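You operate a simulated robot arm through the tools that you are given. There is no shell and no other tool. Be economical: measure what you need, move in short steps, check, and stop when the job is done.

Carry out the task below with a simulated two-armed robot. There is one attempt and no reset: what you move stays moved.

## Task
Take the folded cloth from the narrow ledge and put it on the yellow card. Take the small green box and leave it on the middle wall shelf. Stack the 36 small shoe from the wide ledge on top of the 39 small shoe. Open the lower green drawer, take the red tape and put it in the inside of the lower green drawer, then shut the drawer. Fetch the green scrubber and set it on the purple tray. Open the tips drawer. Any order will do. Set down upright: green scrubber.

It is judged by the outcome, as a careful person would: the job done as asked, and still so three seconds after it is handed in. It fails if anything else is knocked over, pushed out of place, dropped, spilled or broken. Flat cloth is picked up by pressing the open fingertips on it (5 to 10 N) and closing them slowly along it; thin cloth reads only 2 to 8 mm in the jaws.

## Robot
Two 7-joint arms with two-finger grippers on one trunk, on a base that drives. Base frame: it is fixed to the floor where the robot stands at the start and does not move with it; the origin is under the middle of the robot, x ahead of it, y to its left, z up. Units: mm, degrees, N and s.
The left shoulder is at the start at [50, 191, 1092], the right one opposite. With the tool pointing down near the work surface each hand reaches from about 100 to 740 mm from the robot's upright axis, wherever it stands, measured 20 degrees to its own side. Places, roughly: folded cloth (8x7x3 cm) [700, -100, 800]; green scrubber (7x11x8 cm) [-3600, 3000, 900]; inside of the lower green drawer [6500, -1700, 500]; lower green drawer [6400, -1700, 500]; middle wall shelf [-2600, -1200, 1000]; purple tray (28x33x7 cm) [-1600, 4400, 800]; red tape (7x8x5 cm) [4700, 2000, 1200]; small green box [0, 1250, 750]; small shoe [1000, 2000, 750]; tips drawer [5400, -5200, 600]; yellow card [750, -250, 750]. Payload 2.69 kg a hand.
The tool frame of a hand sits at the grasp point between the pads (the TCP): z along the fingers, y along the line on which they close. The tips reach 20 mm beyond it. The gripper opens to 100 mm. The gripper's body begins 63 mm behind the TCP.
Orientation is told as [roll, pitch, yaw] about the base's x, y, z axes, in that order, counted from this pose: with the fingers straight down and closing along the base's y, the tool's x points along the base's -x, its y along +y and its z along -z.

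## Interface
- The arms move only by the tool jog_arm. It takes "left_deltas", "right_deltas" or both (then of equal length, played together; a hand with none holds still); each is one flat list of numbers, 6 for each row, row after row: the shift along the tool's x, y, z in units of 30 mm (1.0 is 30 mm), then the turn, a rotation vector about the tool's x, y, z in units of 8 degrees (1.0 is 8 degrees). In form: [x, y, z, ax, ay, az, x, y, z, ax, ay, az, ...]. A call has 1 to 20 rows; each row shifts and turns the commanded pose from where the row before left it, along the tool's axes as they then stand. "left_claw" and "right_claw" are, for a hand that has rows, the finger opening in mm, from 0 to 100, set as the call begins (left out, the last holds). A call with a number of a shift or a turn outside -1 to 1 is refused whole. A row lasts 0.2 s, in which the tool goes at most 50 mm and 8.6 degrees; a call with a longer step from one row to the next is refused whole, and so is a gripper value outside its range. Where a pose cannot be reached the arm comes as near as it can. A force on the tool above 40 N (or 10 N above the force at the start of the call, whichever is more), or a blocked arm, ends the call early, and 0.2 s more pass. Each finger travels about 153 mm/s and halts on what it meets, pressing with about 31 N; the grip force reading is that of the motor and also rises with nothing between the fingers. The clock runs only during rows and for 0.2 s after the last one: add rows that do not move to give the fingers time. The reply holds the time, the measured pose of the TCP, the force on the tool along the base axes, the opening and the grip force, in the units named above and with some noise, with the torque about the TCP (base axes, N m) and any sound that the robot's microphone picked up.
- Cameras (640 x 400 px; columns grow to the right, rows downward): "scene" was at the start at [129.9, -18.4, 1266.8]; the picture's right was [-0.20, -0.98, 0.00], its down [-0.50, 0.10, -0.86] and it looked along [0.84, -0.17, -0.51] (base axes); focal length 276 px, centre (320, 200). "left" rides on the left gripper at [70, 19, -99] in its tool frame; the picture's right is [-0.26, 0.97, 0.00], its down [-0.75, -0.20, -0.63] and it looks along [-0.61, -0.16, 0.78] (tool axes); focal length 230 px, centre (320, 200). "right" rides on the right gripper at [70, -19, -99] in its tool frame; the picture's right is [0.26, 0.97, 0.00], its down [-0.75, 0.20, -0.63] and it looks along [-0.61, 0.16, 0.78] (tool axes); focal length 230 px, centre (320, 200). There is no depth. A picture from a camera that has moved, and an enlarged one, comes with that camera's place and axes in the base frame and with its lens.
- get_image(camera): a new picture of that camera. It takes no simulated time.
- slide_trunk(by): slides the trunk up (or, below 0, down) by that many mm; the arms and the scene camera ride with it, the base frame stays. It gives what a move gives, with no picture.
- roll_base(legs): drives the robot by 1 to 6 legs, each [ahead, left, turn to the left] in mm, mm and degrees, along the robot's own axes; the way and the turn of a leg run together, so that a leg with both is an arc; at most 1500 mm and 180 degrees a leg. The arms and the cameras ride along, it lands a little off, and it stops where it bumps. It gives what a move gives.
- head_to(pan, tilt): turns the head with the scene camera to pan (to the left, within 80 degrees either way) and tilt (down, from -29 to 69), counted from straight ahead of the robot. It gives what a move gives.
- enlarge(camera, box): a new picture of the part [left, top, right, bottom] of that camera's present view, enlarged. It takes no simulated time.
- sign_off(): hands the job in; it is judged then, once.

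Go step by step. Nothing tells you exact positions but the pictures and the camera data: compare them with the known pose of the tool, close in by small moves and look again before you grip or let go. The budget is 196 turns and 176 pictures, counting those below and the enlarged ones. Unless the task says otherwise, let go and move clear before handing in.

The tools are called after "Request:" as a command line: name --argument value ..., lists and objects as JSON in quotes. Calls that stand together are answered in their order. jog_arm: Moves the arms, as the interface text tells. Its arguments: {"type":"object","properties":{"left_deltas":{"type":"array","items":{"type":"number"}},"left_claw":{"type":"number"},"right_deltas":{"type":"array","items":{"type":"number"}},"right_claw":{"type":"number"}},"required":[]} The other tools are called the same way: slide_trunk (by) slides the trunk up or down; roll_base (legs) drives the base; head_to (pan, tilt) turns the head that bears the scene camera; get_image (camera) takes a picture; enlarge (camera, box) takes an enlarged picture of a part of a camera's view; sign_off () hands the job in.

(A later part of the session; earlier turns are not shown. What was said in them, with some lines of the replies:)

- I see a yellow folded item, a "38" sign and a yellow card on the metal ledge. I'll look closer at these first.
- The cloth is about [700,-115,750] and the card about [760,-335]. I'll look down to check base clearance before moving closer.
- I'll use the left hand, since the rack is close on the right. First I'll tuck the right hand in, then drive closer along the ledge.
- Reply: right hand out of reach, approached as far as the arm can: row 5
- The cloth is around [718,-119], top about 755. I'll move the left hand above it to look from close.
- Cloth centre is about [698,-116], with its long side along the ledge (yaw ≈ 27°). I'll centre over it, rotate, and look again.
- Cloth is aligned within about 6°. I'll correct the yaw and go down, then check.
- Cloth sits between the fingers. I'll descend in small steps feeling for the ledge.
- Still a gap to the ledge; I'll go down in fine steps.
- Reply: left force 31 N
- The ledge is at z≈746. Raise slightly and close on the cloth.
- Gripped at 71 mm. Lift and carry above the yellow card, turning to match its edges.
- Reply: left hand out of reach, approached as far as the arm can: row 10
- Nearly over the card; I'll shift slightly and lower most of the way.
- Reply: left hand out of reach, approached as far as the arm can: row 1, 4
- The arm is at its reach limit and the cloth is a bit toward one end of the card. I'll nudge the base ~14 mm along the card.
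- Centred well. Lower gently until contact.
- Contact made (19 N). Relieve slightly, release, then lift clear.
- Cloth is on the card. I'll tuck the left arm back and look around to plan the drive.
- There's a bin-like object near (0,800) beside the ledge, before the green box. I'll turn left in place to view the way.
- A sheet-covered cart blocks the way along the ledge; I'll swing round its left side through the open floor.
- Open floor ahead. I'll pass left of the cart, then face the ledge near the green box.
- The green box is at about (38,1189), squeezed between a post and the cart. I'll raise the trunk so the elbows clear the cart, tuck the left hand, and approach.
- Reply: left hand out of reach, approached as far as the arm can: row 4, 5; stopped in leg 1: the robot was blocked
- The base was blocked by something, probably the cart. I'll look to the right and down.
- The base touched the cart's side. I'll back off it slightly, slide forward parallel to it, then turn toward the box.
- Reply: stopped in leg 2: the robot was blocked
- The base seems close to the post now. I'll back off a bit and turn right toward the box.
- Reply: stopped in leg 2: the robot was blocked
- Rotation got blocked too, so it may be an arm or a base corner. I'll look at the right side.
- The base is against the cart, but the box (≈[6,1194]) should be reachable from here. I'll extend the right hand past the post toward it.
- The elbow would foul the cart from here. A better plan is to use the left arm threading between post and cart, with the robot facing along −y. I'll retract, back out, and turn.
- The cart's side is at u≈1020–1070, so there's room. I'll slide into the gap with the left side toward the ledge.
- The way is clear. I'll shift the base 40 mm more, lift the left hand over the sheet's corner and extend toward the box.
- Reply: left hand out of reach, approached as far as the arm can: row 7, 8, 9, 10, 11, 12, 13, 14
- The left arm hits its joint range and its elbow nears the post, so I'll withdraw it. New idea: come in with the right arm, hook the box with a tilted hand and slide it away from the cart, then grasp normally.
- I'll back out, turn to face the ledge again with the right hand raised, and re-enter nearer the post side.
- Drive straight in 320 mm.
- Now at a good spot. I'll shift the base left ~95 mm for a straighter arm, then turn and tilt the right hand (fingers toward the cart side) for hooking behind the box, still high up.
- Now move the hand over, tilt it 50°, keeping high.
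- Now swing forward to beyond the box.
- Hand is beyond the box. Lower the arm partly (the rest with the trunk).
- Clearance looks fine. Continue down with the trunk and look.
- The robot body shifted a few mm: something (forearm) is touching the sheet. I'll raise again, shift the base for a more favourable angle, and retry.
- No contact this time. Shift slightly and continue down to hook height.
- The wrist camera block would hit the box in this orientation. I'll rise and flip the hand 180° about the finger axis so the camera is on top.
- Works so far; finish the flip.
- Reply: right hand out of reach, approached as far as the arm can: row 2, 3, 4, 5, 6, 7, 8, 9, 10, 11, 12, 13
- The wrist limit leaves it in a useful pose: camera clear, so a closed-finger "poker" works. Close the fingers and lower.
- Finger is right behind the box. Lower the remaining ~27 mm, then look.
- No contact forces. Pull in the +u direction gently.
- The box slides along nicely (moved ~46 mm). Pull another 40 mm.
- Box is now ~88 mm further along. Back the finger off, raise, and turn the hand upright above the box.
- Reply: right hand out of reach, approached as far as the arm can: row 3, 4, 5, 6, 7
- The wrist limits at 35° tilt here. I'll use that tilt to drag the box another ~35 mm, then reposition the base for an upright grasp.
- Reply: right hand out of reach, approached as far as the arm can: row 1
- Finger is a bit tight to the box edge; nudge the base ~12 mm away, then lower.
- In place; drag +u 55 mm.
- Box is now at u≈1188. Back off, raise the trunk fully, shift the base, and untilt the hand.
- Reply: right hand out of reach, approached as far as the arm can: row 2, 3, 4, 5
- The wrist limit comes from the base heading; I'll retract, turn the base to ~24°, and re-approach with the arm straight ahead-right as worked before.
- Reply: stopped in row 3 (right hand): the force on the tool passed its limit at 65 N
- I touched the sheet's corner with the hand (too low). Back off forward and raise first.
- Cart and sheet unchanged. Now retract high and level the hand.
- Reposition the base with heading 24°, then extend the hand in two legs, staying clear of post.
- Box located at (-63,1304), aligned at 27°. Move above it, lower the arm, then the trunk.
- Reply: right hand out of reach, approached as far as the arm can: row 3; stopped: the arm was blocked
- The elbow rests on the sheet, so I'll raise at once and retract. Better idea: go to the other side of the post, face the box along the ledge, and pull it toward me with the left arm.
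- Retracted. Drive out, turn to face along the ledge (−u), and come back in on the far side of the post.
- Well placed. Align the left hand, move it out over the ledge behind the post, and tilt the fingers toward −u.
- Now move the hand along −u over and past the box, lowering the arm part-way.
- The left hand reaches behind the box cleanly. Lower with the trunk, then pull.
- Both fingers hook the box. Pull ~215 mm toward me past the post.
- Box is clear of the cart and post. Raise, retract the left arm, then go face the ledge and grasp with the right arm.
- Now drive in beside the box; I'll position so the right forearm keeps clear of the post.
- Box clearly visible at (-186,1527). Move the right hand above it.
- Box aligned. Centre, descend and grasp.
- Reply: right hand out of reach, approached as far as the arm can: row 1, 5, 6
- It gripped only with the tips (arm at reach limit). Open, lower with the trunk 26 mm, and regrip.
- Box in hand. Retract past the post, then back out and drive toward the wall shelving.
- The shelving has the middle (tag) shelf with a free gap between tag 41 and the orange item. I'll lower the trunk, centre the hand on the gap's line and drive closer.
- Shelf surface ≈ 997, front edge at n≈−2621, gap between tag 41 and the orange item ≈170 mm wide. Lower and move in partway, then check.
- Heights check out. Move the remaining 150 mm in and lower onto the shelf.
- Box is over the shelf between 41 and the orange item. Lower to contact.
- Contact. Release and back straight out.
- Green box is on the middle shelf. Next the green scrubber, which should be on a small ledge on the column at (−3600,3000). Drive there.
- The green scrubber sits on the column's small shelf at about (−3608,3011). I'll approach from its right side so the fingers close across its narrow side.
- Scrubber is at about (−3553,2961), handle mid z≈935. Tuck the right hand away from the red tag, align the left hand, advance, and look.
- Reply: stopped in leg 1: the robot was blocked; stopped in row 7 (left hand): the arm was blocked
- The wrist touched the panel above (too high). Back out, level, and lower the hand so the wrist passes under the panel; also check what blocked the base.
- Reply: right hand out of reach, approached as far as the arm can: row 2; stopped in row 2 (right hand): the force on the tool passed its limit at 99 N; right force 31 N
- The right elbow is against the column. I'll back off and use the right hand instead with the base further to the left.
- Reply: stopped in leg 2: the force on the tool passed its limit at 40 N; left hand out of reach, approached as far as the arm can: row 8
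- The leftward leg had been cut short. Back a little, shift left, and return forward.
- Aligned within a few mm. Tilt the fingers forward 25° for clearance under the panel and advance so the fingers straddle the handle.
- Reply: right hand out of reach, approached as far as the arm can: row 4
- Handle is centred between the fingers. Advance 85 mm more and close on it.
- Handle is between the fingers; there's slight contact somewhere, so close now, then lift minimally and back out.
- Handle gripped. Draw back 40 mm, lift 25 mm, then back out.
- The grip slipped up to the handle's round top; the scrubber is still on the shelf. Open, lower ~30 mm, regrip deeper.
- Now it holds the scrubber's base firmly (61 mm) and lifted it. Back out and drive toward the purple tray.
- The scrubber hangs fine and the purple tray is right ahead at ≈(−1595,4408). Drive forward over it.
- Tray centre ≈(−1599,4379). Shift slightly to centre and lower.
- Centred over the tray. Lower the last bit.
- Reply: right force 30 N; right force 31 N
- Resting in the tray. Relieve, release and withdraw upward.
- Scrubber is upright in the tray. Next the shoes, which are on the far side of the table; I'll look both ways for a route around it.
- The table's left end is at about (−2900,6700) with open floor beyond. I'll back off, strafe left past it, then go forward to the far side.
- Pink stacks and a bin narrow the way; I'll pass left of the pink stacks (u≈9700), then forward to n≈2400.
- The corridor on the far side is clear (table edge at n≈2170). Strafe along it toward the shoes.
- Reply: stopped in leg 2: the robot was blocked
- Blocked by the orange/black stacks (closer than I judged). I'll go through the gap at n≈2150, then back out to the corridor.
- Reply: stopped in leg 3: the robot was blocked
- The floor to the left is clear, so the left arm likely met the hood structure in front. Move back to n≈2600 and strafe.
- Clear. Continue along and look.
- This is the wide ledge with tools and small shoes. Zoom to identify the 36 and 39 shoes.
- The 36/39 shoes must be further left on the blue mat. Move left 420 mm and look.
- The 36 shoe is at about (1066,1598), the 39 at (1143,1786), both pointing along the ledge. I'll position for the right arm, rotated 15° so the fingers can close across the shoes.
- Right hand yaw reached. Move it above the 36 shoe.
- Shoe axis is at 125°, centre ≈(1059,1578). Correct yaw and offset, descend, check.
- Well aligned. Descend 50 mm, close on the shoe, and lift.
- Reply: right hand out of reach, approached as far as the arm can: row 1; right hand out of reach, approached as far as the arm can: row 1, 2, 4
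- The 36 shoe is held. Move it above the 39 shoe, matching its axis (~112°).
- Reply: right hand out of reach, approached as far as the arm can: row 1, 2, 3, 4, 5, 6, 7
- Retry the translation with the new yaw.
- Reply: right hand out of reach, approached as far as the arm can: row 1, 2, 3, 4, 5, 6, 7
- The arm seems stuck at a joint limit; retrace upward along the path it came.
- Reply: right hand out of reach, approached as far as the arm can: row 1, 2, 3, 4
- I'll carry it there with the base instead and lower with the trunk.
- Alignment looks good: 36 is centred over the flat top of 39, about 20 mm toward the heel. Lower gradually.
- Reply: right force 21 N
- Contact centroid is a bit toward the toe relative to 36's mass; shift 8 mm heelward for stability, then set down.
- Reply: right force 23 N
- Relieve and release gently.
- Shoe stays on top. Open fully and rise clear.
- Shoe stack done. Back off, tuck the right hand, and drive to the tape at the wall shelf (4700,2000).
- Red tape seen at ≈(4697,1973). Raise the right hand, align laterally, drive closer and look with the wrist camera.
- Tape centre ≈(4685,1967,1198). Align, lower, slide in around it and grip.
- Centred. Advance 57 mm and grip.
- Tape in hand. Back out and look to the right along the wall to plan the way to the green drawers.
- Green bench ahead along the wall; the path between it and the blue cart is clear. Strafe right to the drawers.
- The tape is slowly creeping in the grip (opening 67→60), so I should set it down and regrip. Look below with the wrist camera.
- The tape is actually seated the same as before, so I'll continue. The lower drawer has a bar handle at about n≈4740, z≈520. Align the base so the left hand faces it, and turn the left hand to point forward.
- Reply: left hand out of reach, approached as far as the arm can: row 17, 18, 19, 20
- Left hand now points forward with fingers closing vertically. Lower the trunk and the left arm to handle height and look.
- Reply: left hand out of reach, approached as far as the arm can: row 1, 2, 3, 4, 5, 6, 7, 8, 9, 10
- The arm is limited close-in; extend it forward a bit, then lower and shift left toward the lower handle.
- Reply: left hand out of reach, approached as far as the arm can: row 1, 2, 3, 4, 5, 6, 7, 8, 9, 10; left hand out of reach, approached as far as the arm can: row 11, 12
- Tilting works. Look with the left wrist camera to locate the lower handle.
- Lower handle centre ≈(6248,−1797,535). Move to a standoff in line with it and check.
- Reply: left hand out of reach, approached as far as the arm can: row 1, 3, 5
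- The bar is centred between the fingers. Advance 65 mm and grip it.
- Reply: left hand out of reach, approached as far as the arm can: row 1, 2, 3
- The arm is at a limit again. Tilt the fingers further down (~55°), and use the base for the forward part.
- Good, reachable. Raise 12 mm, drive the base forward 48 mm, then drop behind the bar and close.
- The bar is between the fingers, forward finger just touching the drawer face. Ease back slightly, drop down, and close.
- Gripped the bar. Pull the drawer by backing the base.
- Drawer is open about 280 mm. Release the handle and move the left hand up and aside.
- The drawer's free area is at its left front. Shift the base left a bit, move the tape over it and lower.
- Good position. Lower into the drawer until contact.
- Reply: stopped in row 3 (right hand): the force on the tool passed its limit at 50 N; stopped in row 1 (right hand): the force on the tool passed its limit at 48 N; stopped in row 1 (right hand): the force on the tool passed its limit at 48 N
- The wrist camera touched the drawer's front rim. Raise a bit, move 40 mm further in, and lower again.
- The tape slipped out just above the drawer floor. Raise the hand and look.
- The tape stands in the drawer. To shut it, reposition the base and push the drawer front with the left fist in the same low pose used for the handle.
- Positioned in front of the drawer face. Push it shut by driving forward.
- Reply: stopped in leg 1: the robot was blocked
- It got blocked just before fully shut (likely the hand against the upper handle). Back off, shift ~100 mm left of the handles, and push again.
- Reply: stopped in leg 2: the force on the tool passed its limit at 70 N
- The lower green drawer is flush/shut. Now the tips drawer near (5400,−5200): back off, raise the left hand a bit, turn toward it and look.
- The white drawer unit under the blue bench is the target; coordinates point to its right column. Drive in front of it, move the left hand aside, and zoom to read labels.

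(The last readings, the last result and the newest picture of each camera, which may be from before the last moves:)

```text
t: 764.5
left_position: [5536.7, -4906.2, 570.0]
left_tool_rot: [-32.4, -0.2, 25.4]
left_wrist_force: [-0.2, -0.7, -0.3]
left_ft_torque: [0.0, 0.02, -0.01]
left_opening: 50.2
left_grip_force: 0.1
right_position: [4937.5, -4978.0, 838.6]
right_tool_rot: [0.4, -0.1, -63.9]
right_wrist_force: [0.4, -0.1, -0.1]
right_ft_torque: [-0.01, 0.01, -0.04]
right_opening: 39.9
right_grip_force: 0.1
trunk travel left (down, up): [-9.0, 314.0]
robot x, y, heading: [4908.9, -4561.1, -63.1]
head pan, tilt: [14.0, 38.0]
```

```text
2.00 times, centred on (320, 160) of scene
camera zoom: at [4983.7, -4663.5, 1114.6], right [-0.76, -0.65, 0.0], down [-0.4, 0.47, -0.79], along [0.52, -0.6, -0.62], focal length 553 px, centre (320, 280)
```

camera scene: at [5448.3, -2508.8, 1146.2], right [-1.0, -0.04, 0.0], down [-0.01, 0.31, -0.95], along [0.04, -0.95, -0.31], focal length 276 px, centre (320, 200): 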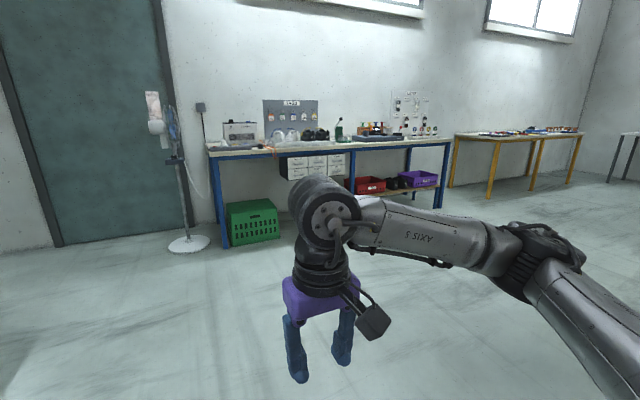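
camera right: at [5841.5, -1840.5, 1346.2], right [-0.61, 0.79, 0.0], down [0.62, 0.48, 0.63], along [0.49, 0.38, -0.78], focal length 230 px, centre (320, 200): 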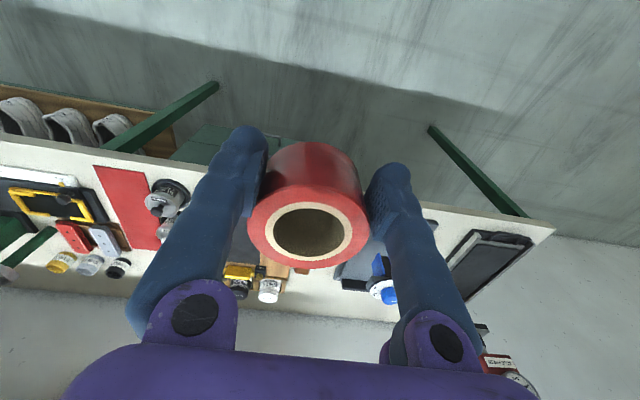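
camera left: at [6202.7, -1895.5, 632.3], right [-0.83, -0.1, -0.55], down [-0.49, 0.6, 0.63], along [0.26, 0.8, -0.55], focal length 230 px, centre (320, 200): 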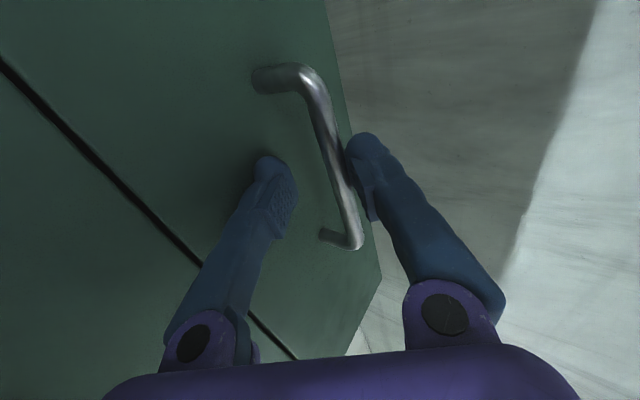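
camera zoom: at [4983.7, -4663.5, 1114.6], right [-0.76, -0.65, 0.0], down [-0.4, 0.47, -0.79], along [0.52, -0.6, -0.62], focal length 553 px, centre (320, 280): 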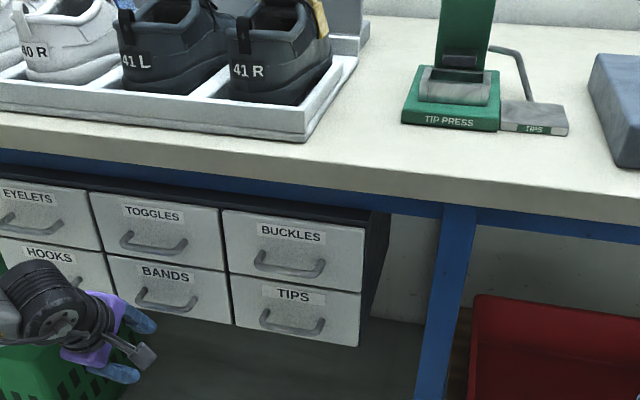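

TIPS is the bottom-right drawer. Move the left hand in front of its handle and look with the wrist camera.

Request:
jog_arm --left_deltas '[0.96, 0, 0, 0, 0, 0, 0.96, 0, 0, 0, 0, 0, 0.96, 0, 0, 0, 0, 0, 0.96, 0, 0, 0, 0, 0, 0.96, 0, 0, 0, 0, 0, 0.96, 0, 0, 0, 0, 0, 0.96, 0, 0, 0, 0, 0, 0, -0.2, -0.3, 0, 0, 0]'

Request:
get_image --camera "left"

```text
t: 766.3
left_position: [5355.8, -4992.8, 580.6]
left_tool_rot: [-32.6, -0.3, 25.4]
left_wrist_force: [0.0, -0.1, 0.5]
left_ft_torque: [0.03, 0.01, -0.01]
left_opening: 50.0
left_grip_force: 0.1
right_position: [4937.6, -4977.5, 838.6]
right_tool_rot: [0.4, -0.1, -63.9]
right_wrist_force: [-0.4, 0.6, -0.2]
right_ft_torque: [0.0, 0.0, 0.03]
right_opening: 40.0
right_grip_force: 0.1
trunk travel left (down, up): [-9.0, 314.0]
robot x, y, heading: [4908.7, -4564.1, -62.9]
head pan, tilt: [14.0, 38.0]
```

```text
1 pictures are left
camera left: at [5262.2, -4962.0, 654.6], right [-0.11, 0.85, -0.52], down [0.6, 0.47, 0.64], along [0.79, -0.24, -0.56], focal length 230 px, centre (320, 200)
```

left: 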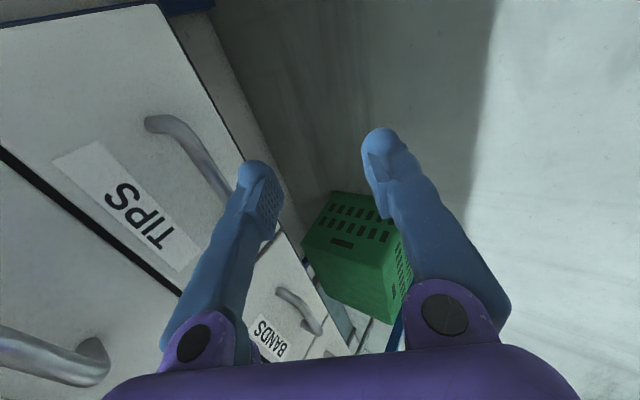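

Bar located at about z≈605, ~56 mm ahead. Flatten the finger tilt to ~37°, raise to z≈613, and approach with the base.

Request:
jog_arm --left_deltas '[0, -0.4, -0.5, 0.85, 0, 0, 0, -0.4, -0.4, 0.85, 0, 0, 0.2, 0, 0, 0.85, 0, 0, 0.2, 0, 0, 0, 0, 0]' --left_claw 50

```text
t: 767.3
left_position: [5338.4, -5007.2, 620.7]
left_tool_rot: [-48.2, 0.1, 24.3]
left_wrist_force: [-0.6, 0.2, -0.4]
left_ft_torque: [-0.01, -0.01, 0.03]
left_opening: 50.0
left_grip_force: 0.1
left hand out of reach, approached as far as the arm can: row 3
right_position: [4937.3, -4977.5, 837.5]
right_tool_rot: [0.5, -0.1, -64.0]
right_wrist_force: [0.0, 0.8, -0.3]
right_ft_torque: [0.0, 0.01, -0.01]
right_opening: 39.8
right_grip_force: 0.0
trunk travel left (down, up): [-9.0, 314.0]
robot x, y, heading: [4910.0, -4562.8, -62.8]
head pan, tilt: [14.0, 38.0]
```

Request:
slide_trunk --by -6

Request:
roll_base --legs '[[40, 0, 0]]'

Request:
jog_arm --left_deltas '[0, 0, 0, 0, 0, 0, 0, 0, 0, 0, 0, 0, 0, 0, 0, 0, 0, 0]' --left_claw 0

```text
t: 767.8
left_position: [5338.0, -5008.0, 614.1]
left_tool_rot: [-48.1, 0.0, 24.3]
left_wrist_force: [-0.4, 0.0, -0.2]
left_ft_torque: [0.0, 0.03, 0.0]
left_opening: 50.1
left_grip_force: 0.0
right_position: [4936.9, -4977.6, 832.0]
right_tool_rot: [0.4, -0.1, -63.9]
right_wrist_force: [0.3, 0.7, 0.0]
right_ft_torque: [-0.02, -0.01, -0.01]
right_opening: 39.9
right_grip_force: 0.0
trunk travel left (down, up): [-3.0, 320.0]
robot x, y, heading: [4904.5, -4562.1, -63.2]
head pan, tilt: [14.0, 38.0]
```

```text
t: 768.7
left_position: [5357.1, -5043.8, 614.2]
left_tool_rot: [-48.0, 0.1, 24.4]
left_wrist_force: [0.1, -0.3, 0.7]
left_ft_torque: [0.0, -0.03, 0.0]
left_opening: 50.2
left_grip_force: 0.1
right_position: [4956.4, -5011.8, 833.3]
right_tool_rot: [0.5, 0.0, -63.9]
right_wrist_force: [0.0, 0.6, 0.8]
right_ft_torque: [0.01, 0.0, 0.0]
right_opening: 40.1
right_grip_force: 0.0
trunk travel left (down, up): [-3.0, 320.0]
robot x, y, heading: [4927.5, -4595.5, -63.1]
head pan, tilt: [14.0, 38.0]
```

```text
t: 769.5
left_position: [5355.9, -5043.2, 615.2]
left_tool_rot: [-48.1, 0.1, 24.3]
left_wrist_force: [-0.1, -0.4, 0.1]
left_ft_torque: [-0.03, 0.02, -0.01]
left_opening: 0.0
left_grip_force: 29.7
right_position: [4955.6, -5013.3, 833.8]
right_tool_rot: [0.4, -0.1, -63.8]
right_wrist_force: [0.0, 0.4, 0.0]
right_ft_torque: [-0.05, -0.04, 0.01]
right_opening: 39.9
right_grip_force: 0.0
trunk travel left (down, up): [-3.0, 320.0]
robot x, y, heading: [4926.7, -4595.9, -63.0]
head pan, tilt: [14.0, 38.0]
```

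Missed (no contact yet). Reopen, advance 12 mm and try again, feeling for contact.

Request:
jog_arm --left_deltas '[0, 0, 0, 0, 0, 0, 0, 0, 0, 0, 0, 0]' --left_claw 50

Request:
roll_base --legs '[[12, 0, 0]]'

Request:
jog_arm --left_deltas '[0, 0, 0, 0, 0, 0, 0, 0, 0, 0, 0, 0, 0, 0, 0, 0, 0, 0]' --left_claw 0

```text
t: 770.1
left_position: [5355.6, -5043.5, 614.7]
left_tool_rot: [-48.1, 0.1, 24.4]
left_wrist_force: [0.0, 0.2, -0.3]
left_ft_torque: [0.01, -0.02, -0.02]
left_opening: 50.1
left_grip_force: 0.1
right_position: [4955.2, -5012.9, 832.9]
right_tool_rot: [0.4, 0.0, -63.8]
right_wrist_force: [1.1, 0.8, -0.4]
right_ft_torque: [-0.01, -0.03, 0.02]
right_opening: 40.1
right_grip_force: 0.0
trunk travel left (down, up): [-3.0, 320.0]
robot x, y, heading: [4926.0, -4598.9, -63.1]
head pan, tilt: [14.0, 38.0]
```

```text
t: 770.9
left_position: [5359.7, -5052.9, 615.0]
left_tool_rot: [-48.0, 0.2, 24.1]
left_wrist_force: [-9.6, 15.4, 4.4]
left_ft_torque: [-0.4, -0.08, 0.07]
left_opening: 43.3
left_grip_force: 0.0
right_position: [4961.2, -5022.3, 832.8]
right_tool_rot: [0.4, -0.3, -63.9]
right_wrist_force: [-0.2, -0.1, 0.3]
right_ft_torque: [-0.02, -0.01, 0.0]
right_opening: 39.8
right_grip_force: 0.1
trunk travel left (down, up): [-3.0, 320.0]
robot x, y, heading: [4934.6, -4611.3, -63.0]
head pan, tilt: [14.0, 38.0]
```

```text
t: 771.6
left_position: [5358.2, -5051.0, 608.0]
left_tool_rot: [-47.2, 0.2, 24.1]
left_wrist_force: [-8.6, 13.4, -23.2]
left_ft_torque: [0.13, 0.45, 0.5]
left_opening: 9.0
left_grip_force: 36.8
right_position: [4961.5, -5023.0, 831.3]
right_tool_rot: [0.3, 0.0, -63.9]
right_wrist_force: [0.3, -0.4, -0.3]
right_ft_torque: [-0.01, 0.0, 0.01]
right_opening: 40.0
right_grip_force: 0.1
trunk travel left (down, up): [-3.0, 320.0]
robot x, y, heading: [4932.3, -4609.7, -63.1]
head pan, tilt: [14.0, 38.0]
```

Gripped the bar (9 mm). Pull the drawer open by backing up.

Request:
roll_base --legs '[[-60, 0, 0]]'

Request:
roll_base --legs '[[-120, 0, 0]]'

```text
t: 772.6
left_position: [5333.0, -4999.6, 615.9]
left_tool_rot: [-48.1, 0.1, 24.1]
left_wrist_force: [0.1, 0.0, -1.1]
left_ft_torque: [0.0, 0.01, 0.01]
left_opening: 0.2
left_grip_force: 28.8
right_position: [4932.7, -4970.2, 833.3]
right_tool_rot: [0.4, 0.0, -63.8]
right_wrist_force: [-0.6, -0.7, -0.5]
right_ft_torque: [-0.03, 0.0, 0.03]
right_opening: 40.1
right_grip_force: 0.1
trunk travel left (down, up): [-3.0, 320.0]
robot x, y, heading: [4904.6, -4558.3, -63.2]
head pan, tilt: [14.0, 38.0]
```

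```text
t: 773.9
left_position: [5279.1, -4893.8, 613.9]
left_tool_rot: [-48.0, 0.1, 24.1]
left_wrist_force: [-0.2, -0.2, 0.3]
left_ft_torque: [-0.03, 0.0, -0.03]
left_opening: 0.0
left_grip_force: 29.8
right_position: [4880.0, -4863.5, 833.7]
right_tool_rot: [0.3, -0.1, -64.0]
right_wrist_force: [0.3, -1.3, -0.9]
right_ft_torque: [0.03, -0.02, -0.06]
right_opening: 40.0
right_grip_force: 0.0
trunk travel left (down, up): [-3.0, 320.0]
robot x, y, heading: [4850.6, -4448.8, -63.2]
head pan, tilt: [14.0, 38.0]
```

It slipped: the bar is slightly lower and deeper than assumed. Lower ~9 mm and re-approach with a narrower opening.

Request:
jog_arm --left_deltas '[0, 0.22, 0.2, 0, 0, 0, 0, 0, 0, 0, 0, 0]' --left_claw 42

Request:
roll_base --legs '[[150, 0, 0]]'

```text
t: 774.5
left_position: [5278.6, -4895.1, 604.4]
left_tool_rot: [-48.1, 0.2, 24.0]
left_wrist_force: [0.0, -0.6, -0.1]
left_ft_torque: [0.01, -0.01, -0.01]
left_opening: 41.9
left_grip_force: 0.1
right_position: [4881.1, -4863.2, 833.6]
right_tool_rot: [0.4, 0.0, -63.9]
right_wrist_force: [0.3, -0.4, -0.1]
right_ft_torque: [0.01, 0.02, 0.02]
right_opening: 39.9
right_grip_force: 0.0
trunk travel left (down, up): [-3.0, 320.0]
robot x, y, heading: [4849.5, -4446.0, -63.0]
head pan, tilt: [14.0, 38.0]
```

```text
t: 775.8
left_position: [5347.6, -5026.3, 605.0]
left_tool_rot: [-48.0, 0.2, 24.3]
left_wrist_force: [-0.8, -0.8, 0.4]
left_ft_torque: [0.04, 0.01, -0.02]
left_opening: 42.0
left_grip_force: 0.0
right_position: [4947.4, -4995.6, 832.6]
right_tool_rot: [0.4, -0.1, -63.6]
right_wrist_force: [0.7, 0.0, 0.5]
right_ft_torque: [-0.01, 0.04, 0.0]
right_opening: 40.0
right_grip_force: 0.1
trunk travel left (down, up): [-3.0, 320.0]
robot x, y, heading: [4913.7, -4581.4, -62.9]
head pan, tilt: [14.0, 38.0]
```

Request:
roll_base --legs '[[31, 0, 0]]'

Request:
jog_arm --left_deltas '[0, 0, 0, 0, 0, 0, 0, 0, 0, 0, 0, 0, 0, 0, 0, 0, 0, 0]' --left_claw 0

```text
t: 776.7
left_position: [5361.0, -5053.5, 603.9]
left_tool_rot: [-47.9, 0.3, 24.3]
left_wrist_force: [-2.8, 2.4, -1.3]
left_ft_torque: [0.01, -0.01, 0.03]
left_opening: 39.0
left_grip_force: 0.1
right_position: [4961.9, -5024.1, 833.2]
right_tool_rot: [0.4, 0.0, -63.8]
right_wrist_force: [-0.7, -0.3, -0.3]
right_ft_torque: [-0.03, -0.01, -0.01]
right_opening: 40.0
right_grip_force: 0.0
trunk travel left (down, up): [-3.0, 320.0]
robot x, y, heading: [4929.3, -4608.0, -62.9]
head pan, tilt: [14.0, 38.0]
```

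```text
t: 777.5
left_position: [5361.2, -5053.6, 605.5]
left_tool_rot: [-47.8, 0.3, 24.2]
left_wrist_force: [-0.1, 0.2, -0.7]
left_ft_torque: [-0.17, 0.46, 0.49]
left_opening: 8.0
left_grip_force: 36.1
right_position: [4962.4, -5023.1, 832.2]
right_tool_rot: [0.4, -0.1, -63.7]
right_wrist_force: [-0.1, -0.8, -0.5]
right_ft_torque: [-0.02, -0.01, -0.01]
right_opening: 40.1
right_grip_force: 0.0
trunk travel left (down, up): [-3.0, 320.0]
robot x, y, heading: [4929.5, -4607.3, -62.8]
head pan, tilt: [14.0, 38.0]
```

Gripped, well balanced now. Pull.

Request:
roll_base --legs '[[-40, 0, 0]]'

Request:
roll_base --legs '[[-100, 0, 0]]'

```text
t: 778.3
left_position: [5343.7, -5017.8, 604.4]
left_tool_rot: [-48.0, 0.2, 24.3]
left_wrist_force: [0.7, 1.8, -0.1]
left_ft_torque: [-0.19, 0.46, 0.36]
left_opening: 7.8
left_grip_force: 35.5
right_position: [4945.2, -4987.8, 833.8]
right_tool_rot: [0.5, -0.1, -63.7]
right_wrist_force: [0.7, 0.2, 0.3]
right_ft_torque: [-0.03, -0.03, -0.03]
right_opening: 39.8
right_grip_force: 0.0
trunk travel left (down, up): [-3.0, 320.0]
robot x, y, heading: [4914.2, -4572.7, -63.1]
head pan, tilt: [14.0, 38.0]
```

```text
t: 779.5
left_position: [5299.7, -4930.9, 604.3]
left_tool_rot: [-47.9, 0.0, 24.4]
left_wrist_force: [5.2, 3.2, -1.1]
left_ft_torque: [-0.12, 0.33, 0.48]
left_opening: 7.7
left_grip_force: 35.5
right_position: [4899.3, -4901.0, 832.5]
right_tool_rot: [0.4, -0.2, -63.8]
right_wrist_force: [-0.3, 0.4, 0.1]
right_ft_torque: [0.03, -0.01, 0.02]
right_opening: 39.7
right_grip_force: 0.0
trunk travel left (down, up): [-3.0, 320.0]
robot x, y, heading: [4866.1, -4483.3, -62.9]
head pan, tilt: [14.0, 38.0]
```

Drawer follows (140 mm open). Pull 45 mm more, then release upward and back away.

Request:
roll_base --legs '[[-45, 0, 0]]'

Request:
jog_arm --left_deltas '[0, 0, 0, 0, 0, 0, 0, 0, 0, 0, 0, 0, 0, -0.25, -0.22, 0, 0, 0, 0, -0.4, -0.35, 0, 0, 0, 0, -0.5, -0.44, 0, 0, 0]' --left_claw 50

Request:
roll_base --legs '[[-250, 0, 0]]'

Request:
head_to --pan 12 --tilt 32

Request:
get_image --camera "scene"

```text
t: 780.5
left_position: [5279.0, -4887.3, 600.5]
left_tool_rot: [-47.7, 0.0, 24.5]
left_wrist_force: [0.6, -2.3, -1.8]
left_ft_torque: [-0.09, 0.18, 0.11]
left_opening: 5.9
left_grip_force: 31.8
right_position: [4879.6, -4858.2, 832.5]
right_tool_rot: [0.4, -0.1, -63.7]
right_wrist_force: [0.0, 0.5, -0.8]
right_ft_torque: [-0.01, 0.04, 0.0]
right_opening: 40.0
right_grip_force: 0.0
trunk travel left (down, up): [-3.0, 320.0]
robot x, y, heading: [4844.2, -4447.1, -62.9]
head pan, tilt: [14.0, 38.0]
stopped in leg 1: the force on the tool passed its limit at 46 N (the readings are from after the stop); the commanded pose is now the measured one
```

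```text
t: 781.7
left_position: [5279.7, -4888.1, 648.2]
left_tool_rot: [-47.6, -0.1, 24.4]
left_wrist_force: [-0.3, 0.4, 0.0]
left_ft_torque: [-0.02, -0.04, 0.04]
left_opening: 49.8
left_grip_force: 0.0
right_position: [4878.9, -4858.9, 833.0]
right_tool_rot: [0.4, -0.2, -63.8]
right_wrist_force: [-0.5, -0.3, -0.2]
right_ft_torque: [0.0, -0.01, -0.01]
right_opening: 40.0
right_grip_force: 0.1
trunk travel left (down, up): [-3.0, 320.0]
robot x, y, heading: [4845.4, -4445.4, -63.2]
head pan, tilt: [14.0, 38.0]
```

```text
t: 783.6
left_position: [5167.5, -4661.1, 647.8]
left_tool_rot: [-47.6, 0.0, 24.8]
left_wrist_force: [-0.9, 0.2, -0.7]
left_ft_torque: [0.0, 0.04, 0.04]
left_opening: 50.2
left_grip_force: 0.0
right_position: [4765.2, -4634.1, 833.1]
right_tool_rot: [0.5, -0.2, -63.2]
right_wrist_force: [0.3, 0.3, 0.3]
right_ft_torque: [-0.01, -0.02, 0.01]
right_opening: 39.8
right_grip_force: 0.0
trunk travel left (down, up): [-3.0, 320.0]
robot x, y, heading: [4732.7, -4220.9, -62.7]
head pan, tilt: [14.0, 38.0]
```

```text
t: 784.2
left_position: [5167.5, -4661.9, 645.6]
left_tool_rot: [-47.6, 0.0, 24.8]
left_wrist_force: [-0.3, -0.7, 0.0]
left_ft_torque: [0.03, -0.06, 0.01]
left_opening: 49.9
left_grip_force: 0.0
right_position: [4766.4, -4633.7, 831.8]
right_tool_rot: [0.4, -0.2, -63.2]
right_wrist_force: [-0.4, 0.0, 0.8]
right_ft_torque: [-0.04, 0.0, -0.04]
right_opening: 39.8
right_grip_force: 0.2
trunk travel left (down, up): [-3.0, 320.0]
robot x, y, heading: [4731.5, -4219.4, -62.5]
head pan, tilt: [12.0, 32.0]
```

```text
0 pictures are left
camera scene: at [4808.6, -4324.4, 1117.7], right [-0.77, -0.64, 0.0], down [-0.34, 0.41, -0.85], along [0.54, -0.65, -0.53], focal length 276 px, centre (320, 200)
```

scene: 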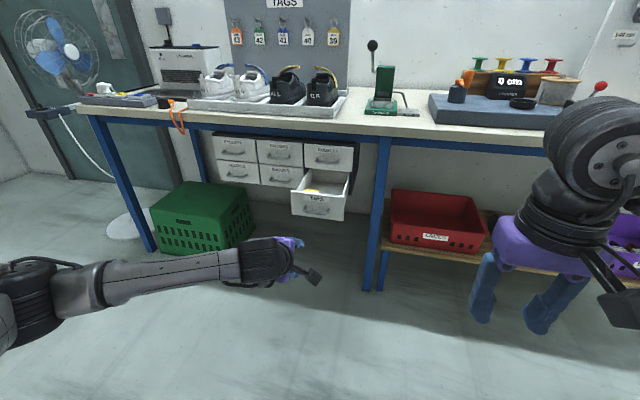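

The TIPS drawer is open to its stop, and both hands are empty and clear. All six tasks are done, so I'm handing in.

Request:
sign_off

```text
The job is handed in.
```

I did all six jobs and handed the work in; the result of the judging hasn't come back.

- **Cloth:** the folded cloth is on the yellow card.
- **Green box:** it is on the middle wall shelf, between tag 41 and the orange item. I had to slide it along its ledge first, because a covered cart blocked a direct grasp.
- **Shoes:** the 36 small shoe is stacked on the 39 and was still standing when I pulled away.
- **Red tape:** it is upright in the lower green drawer. It slipped from the fingers just above the drawer floor. The drawer is shut.
- **Scrubber:** it is upright on the purple tray.
- **Tips drawer:** it is open to its stop.

**Bumps along the way:** the right arm touched the covered cart's sheet several times, and the left wrist and right elbow touched the electrical panel and its column. I saw nothing move. The base was also stopped several times, including twice beside the stacked boxes at the far end of the table. I couldn't see what it touched there and didn't check the stacks afterwards.
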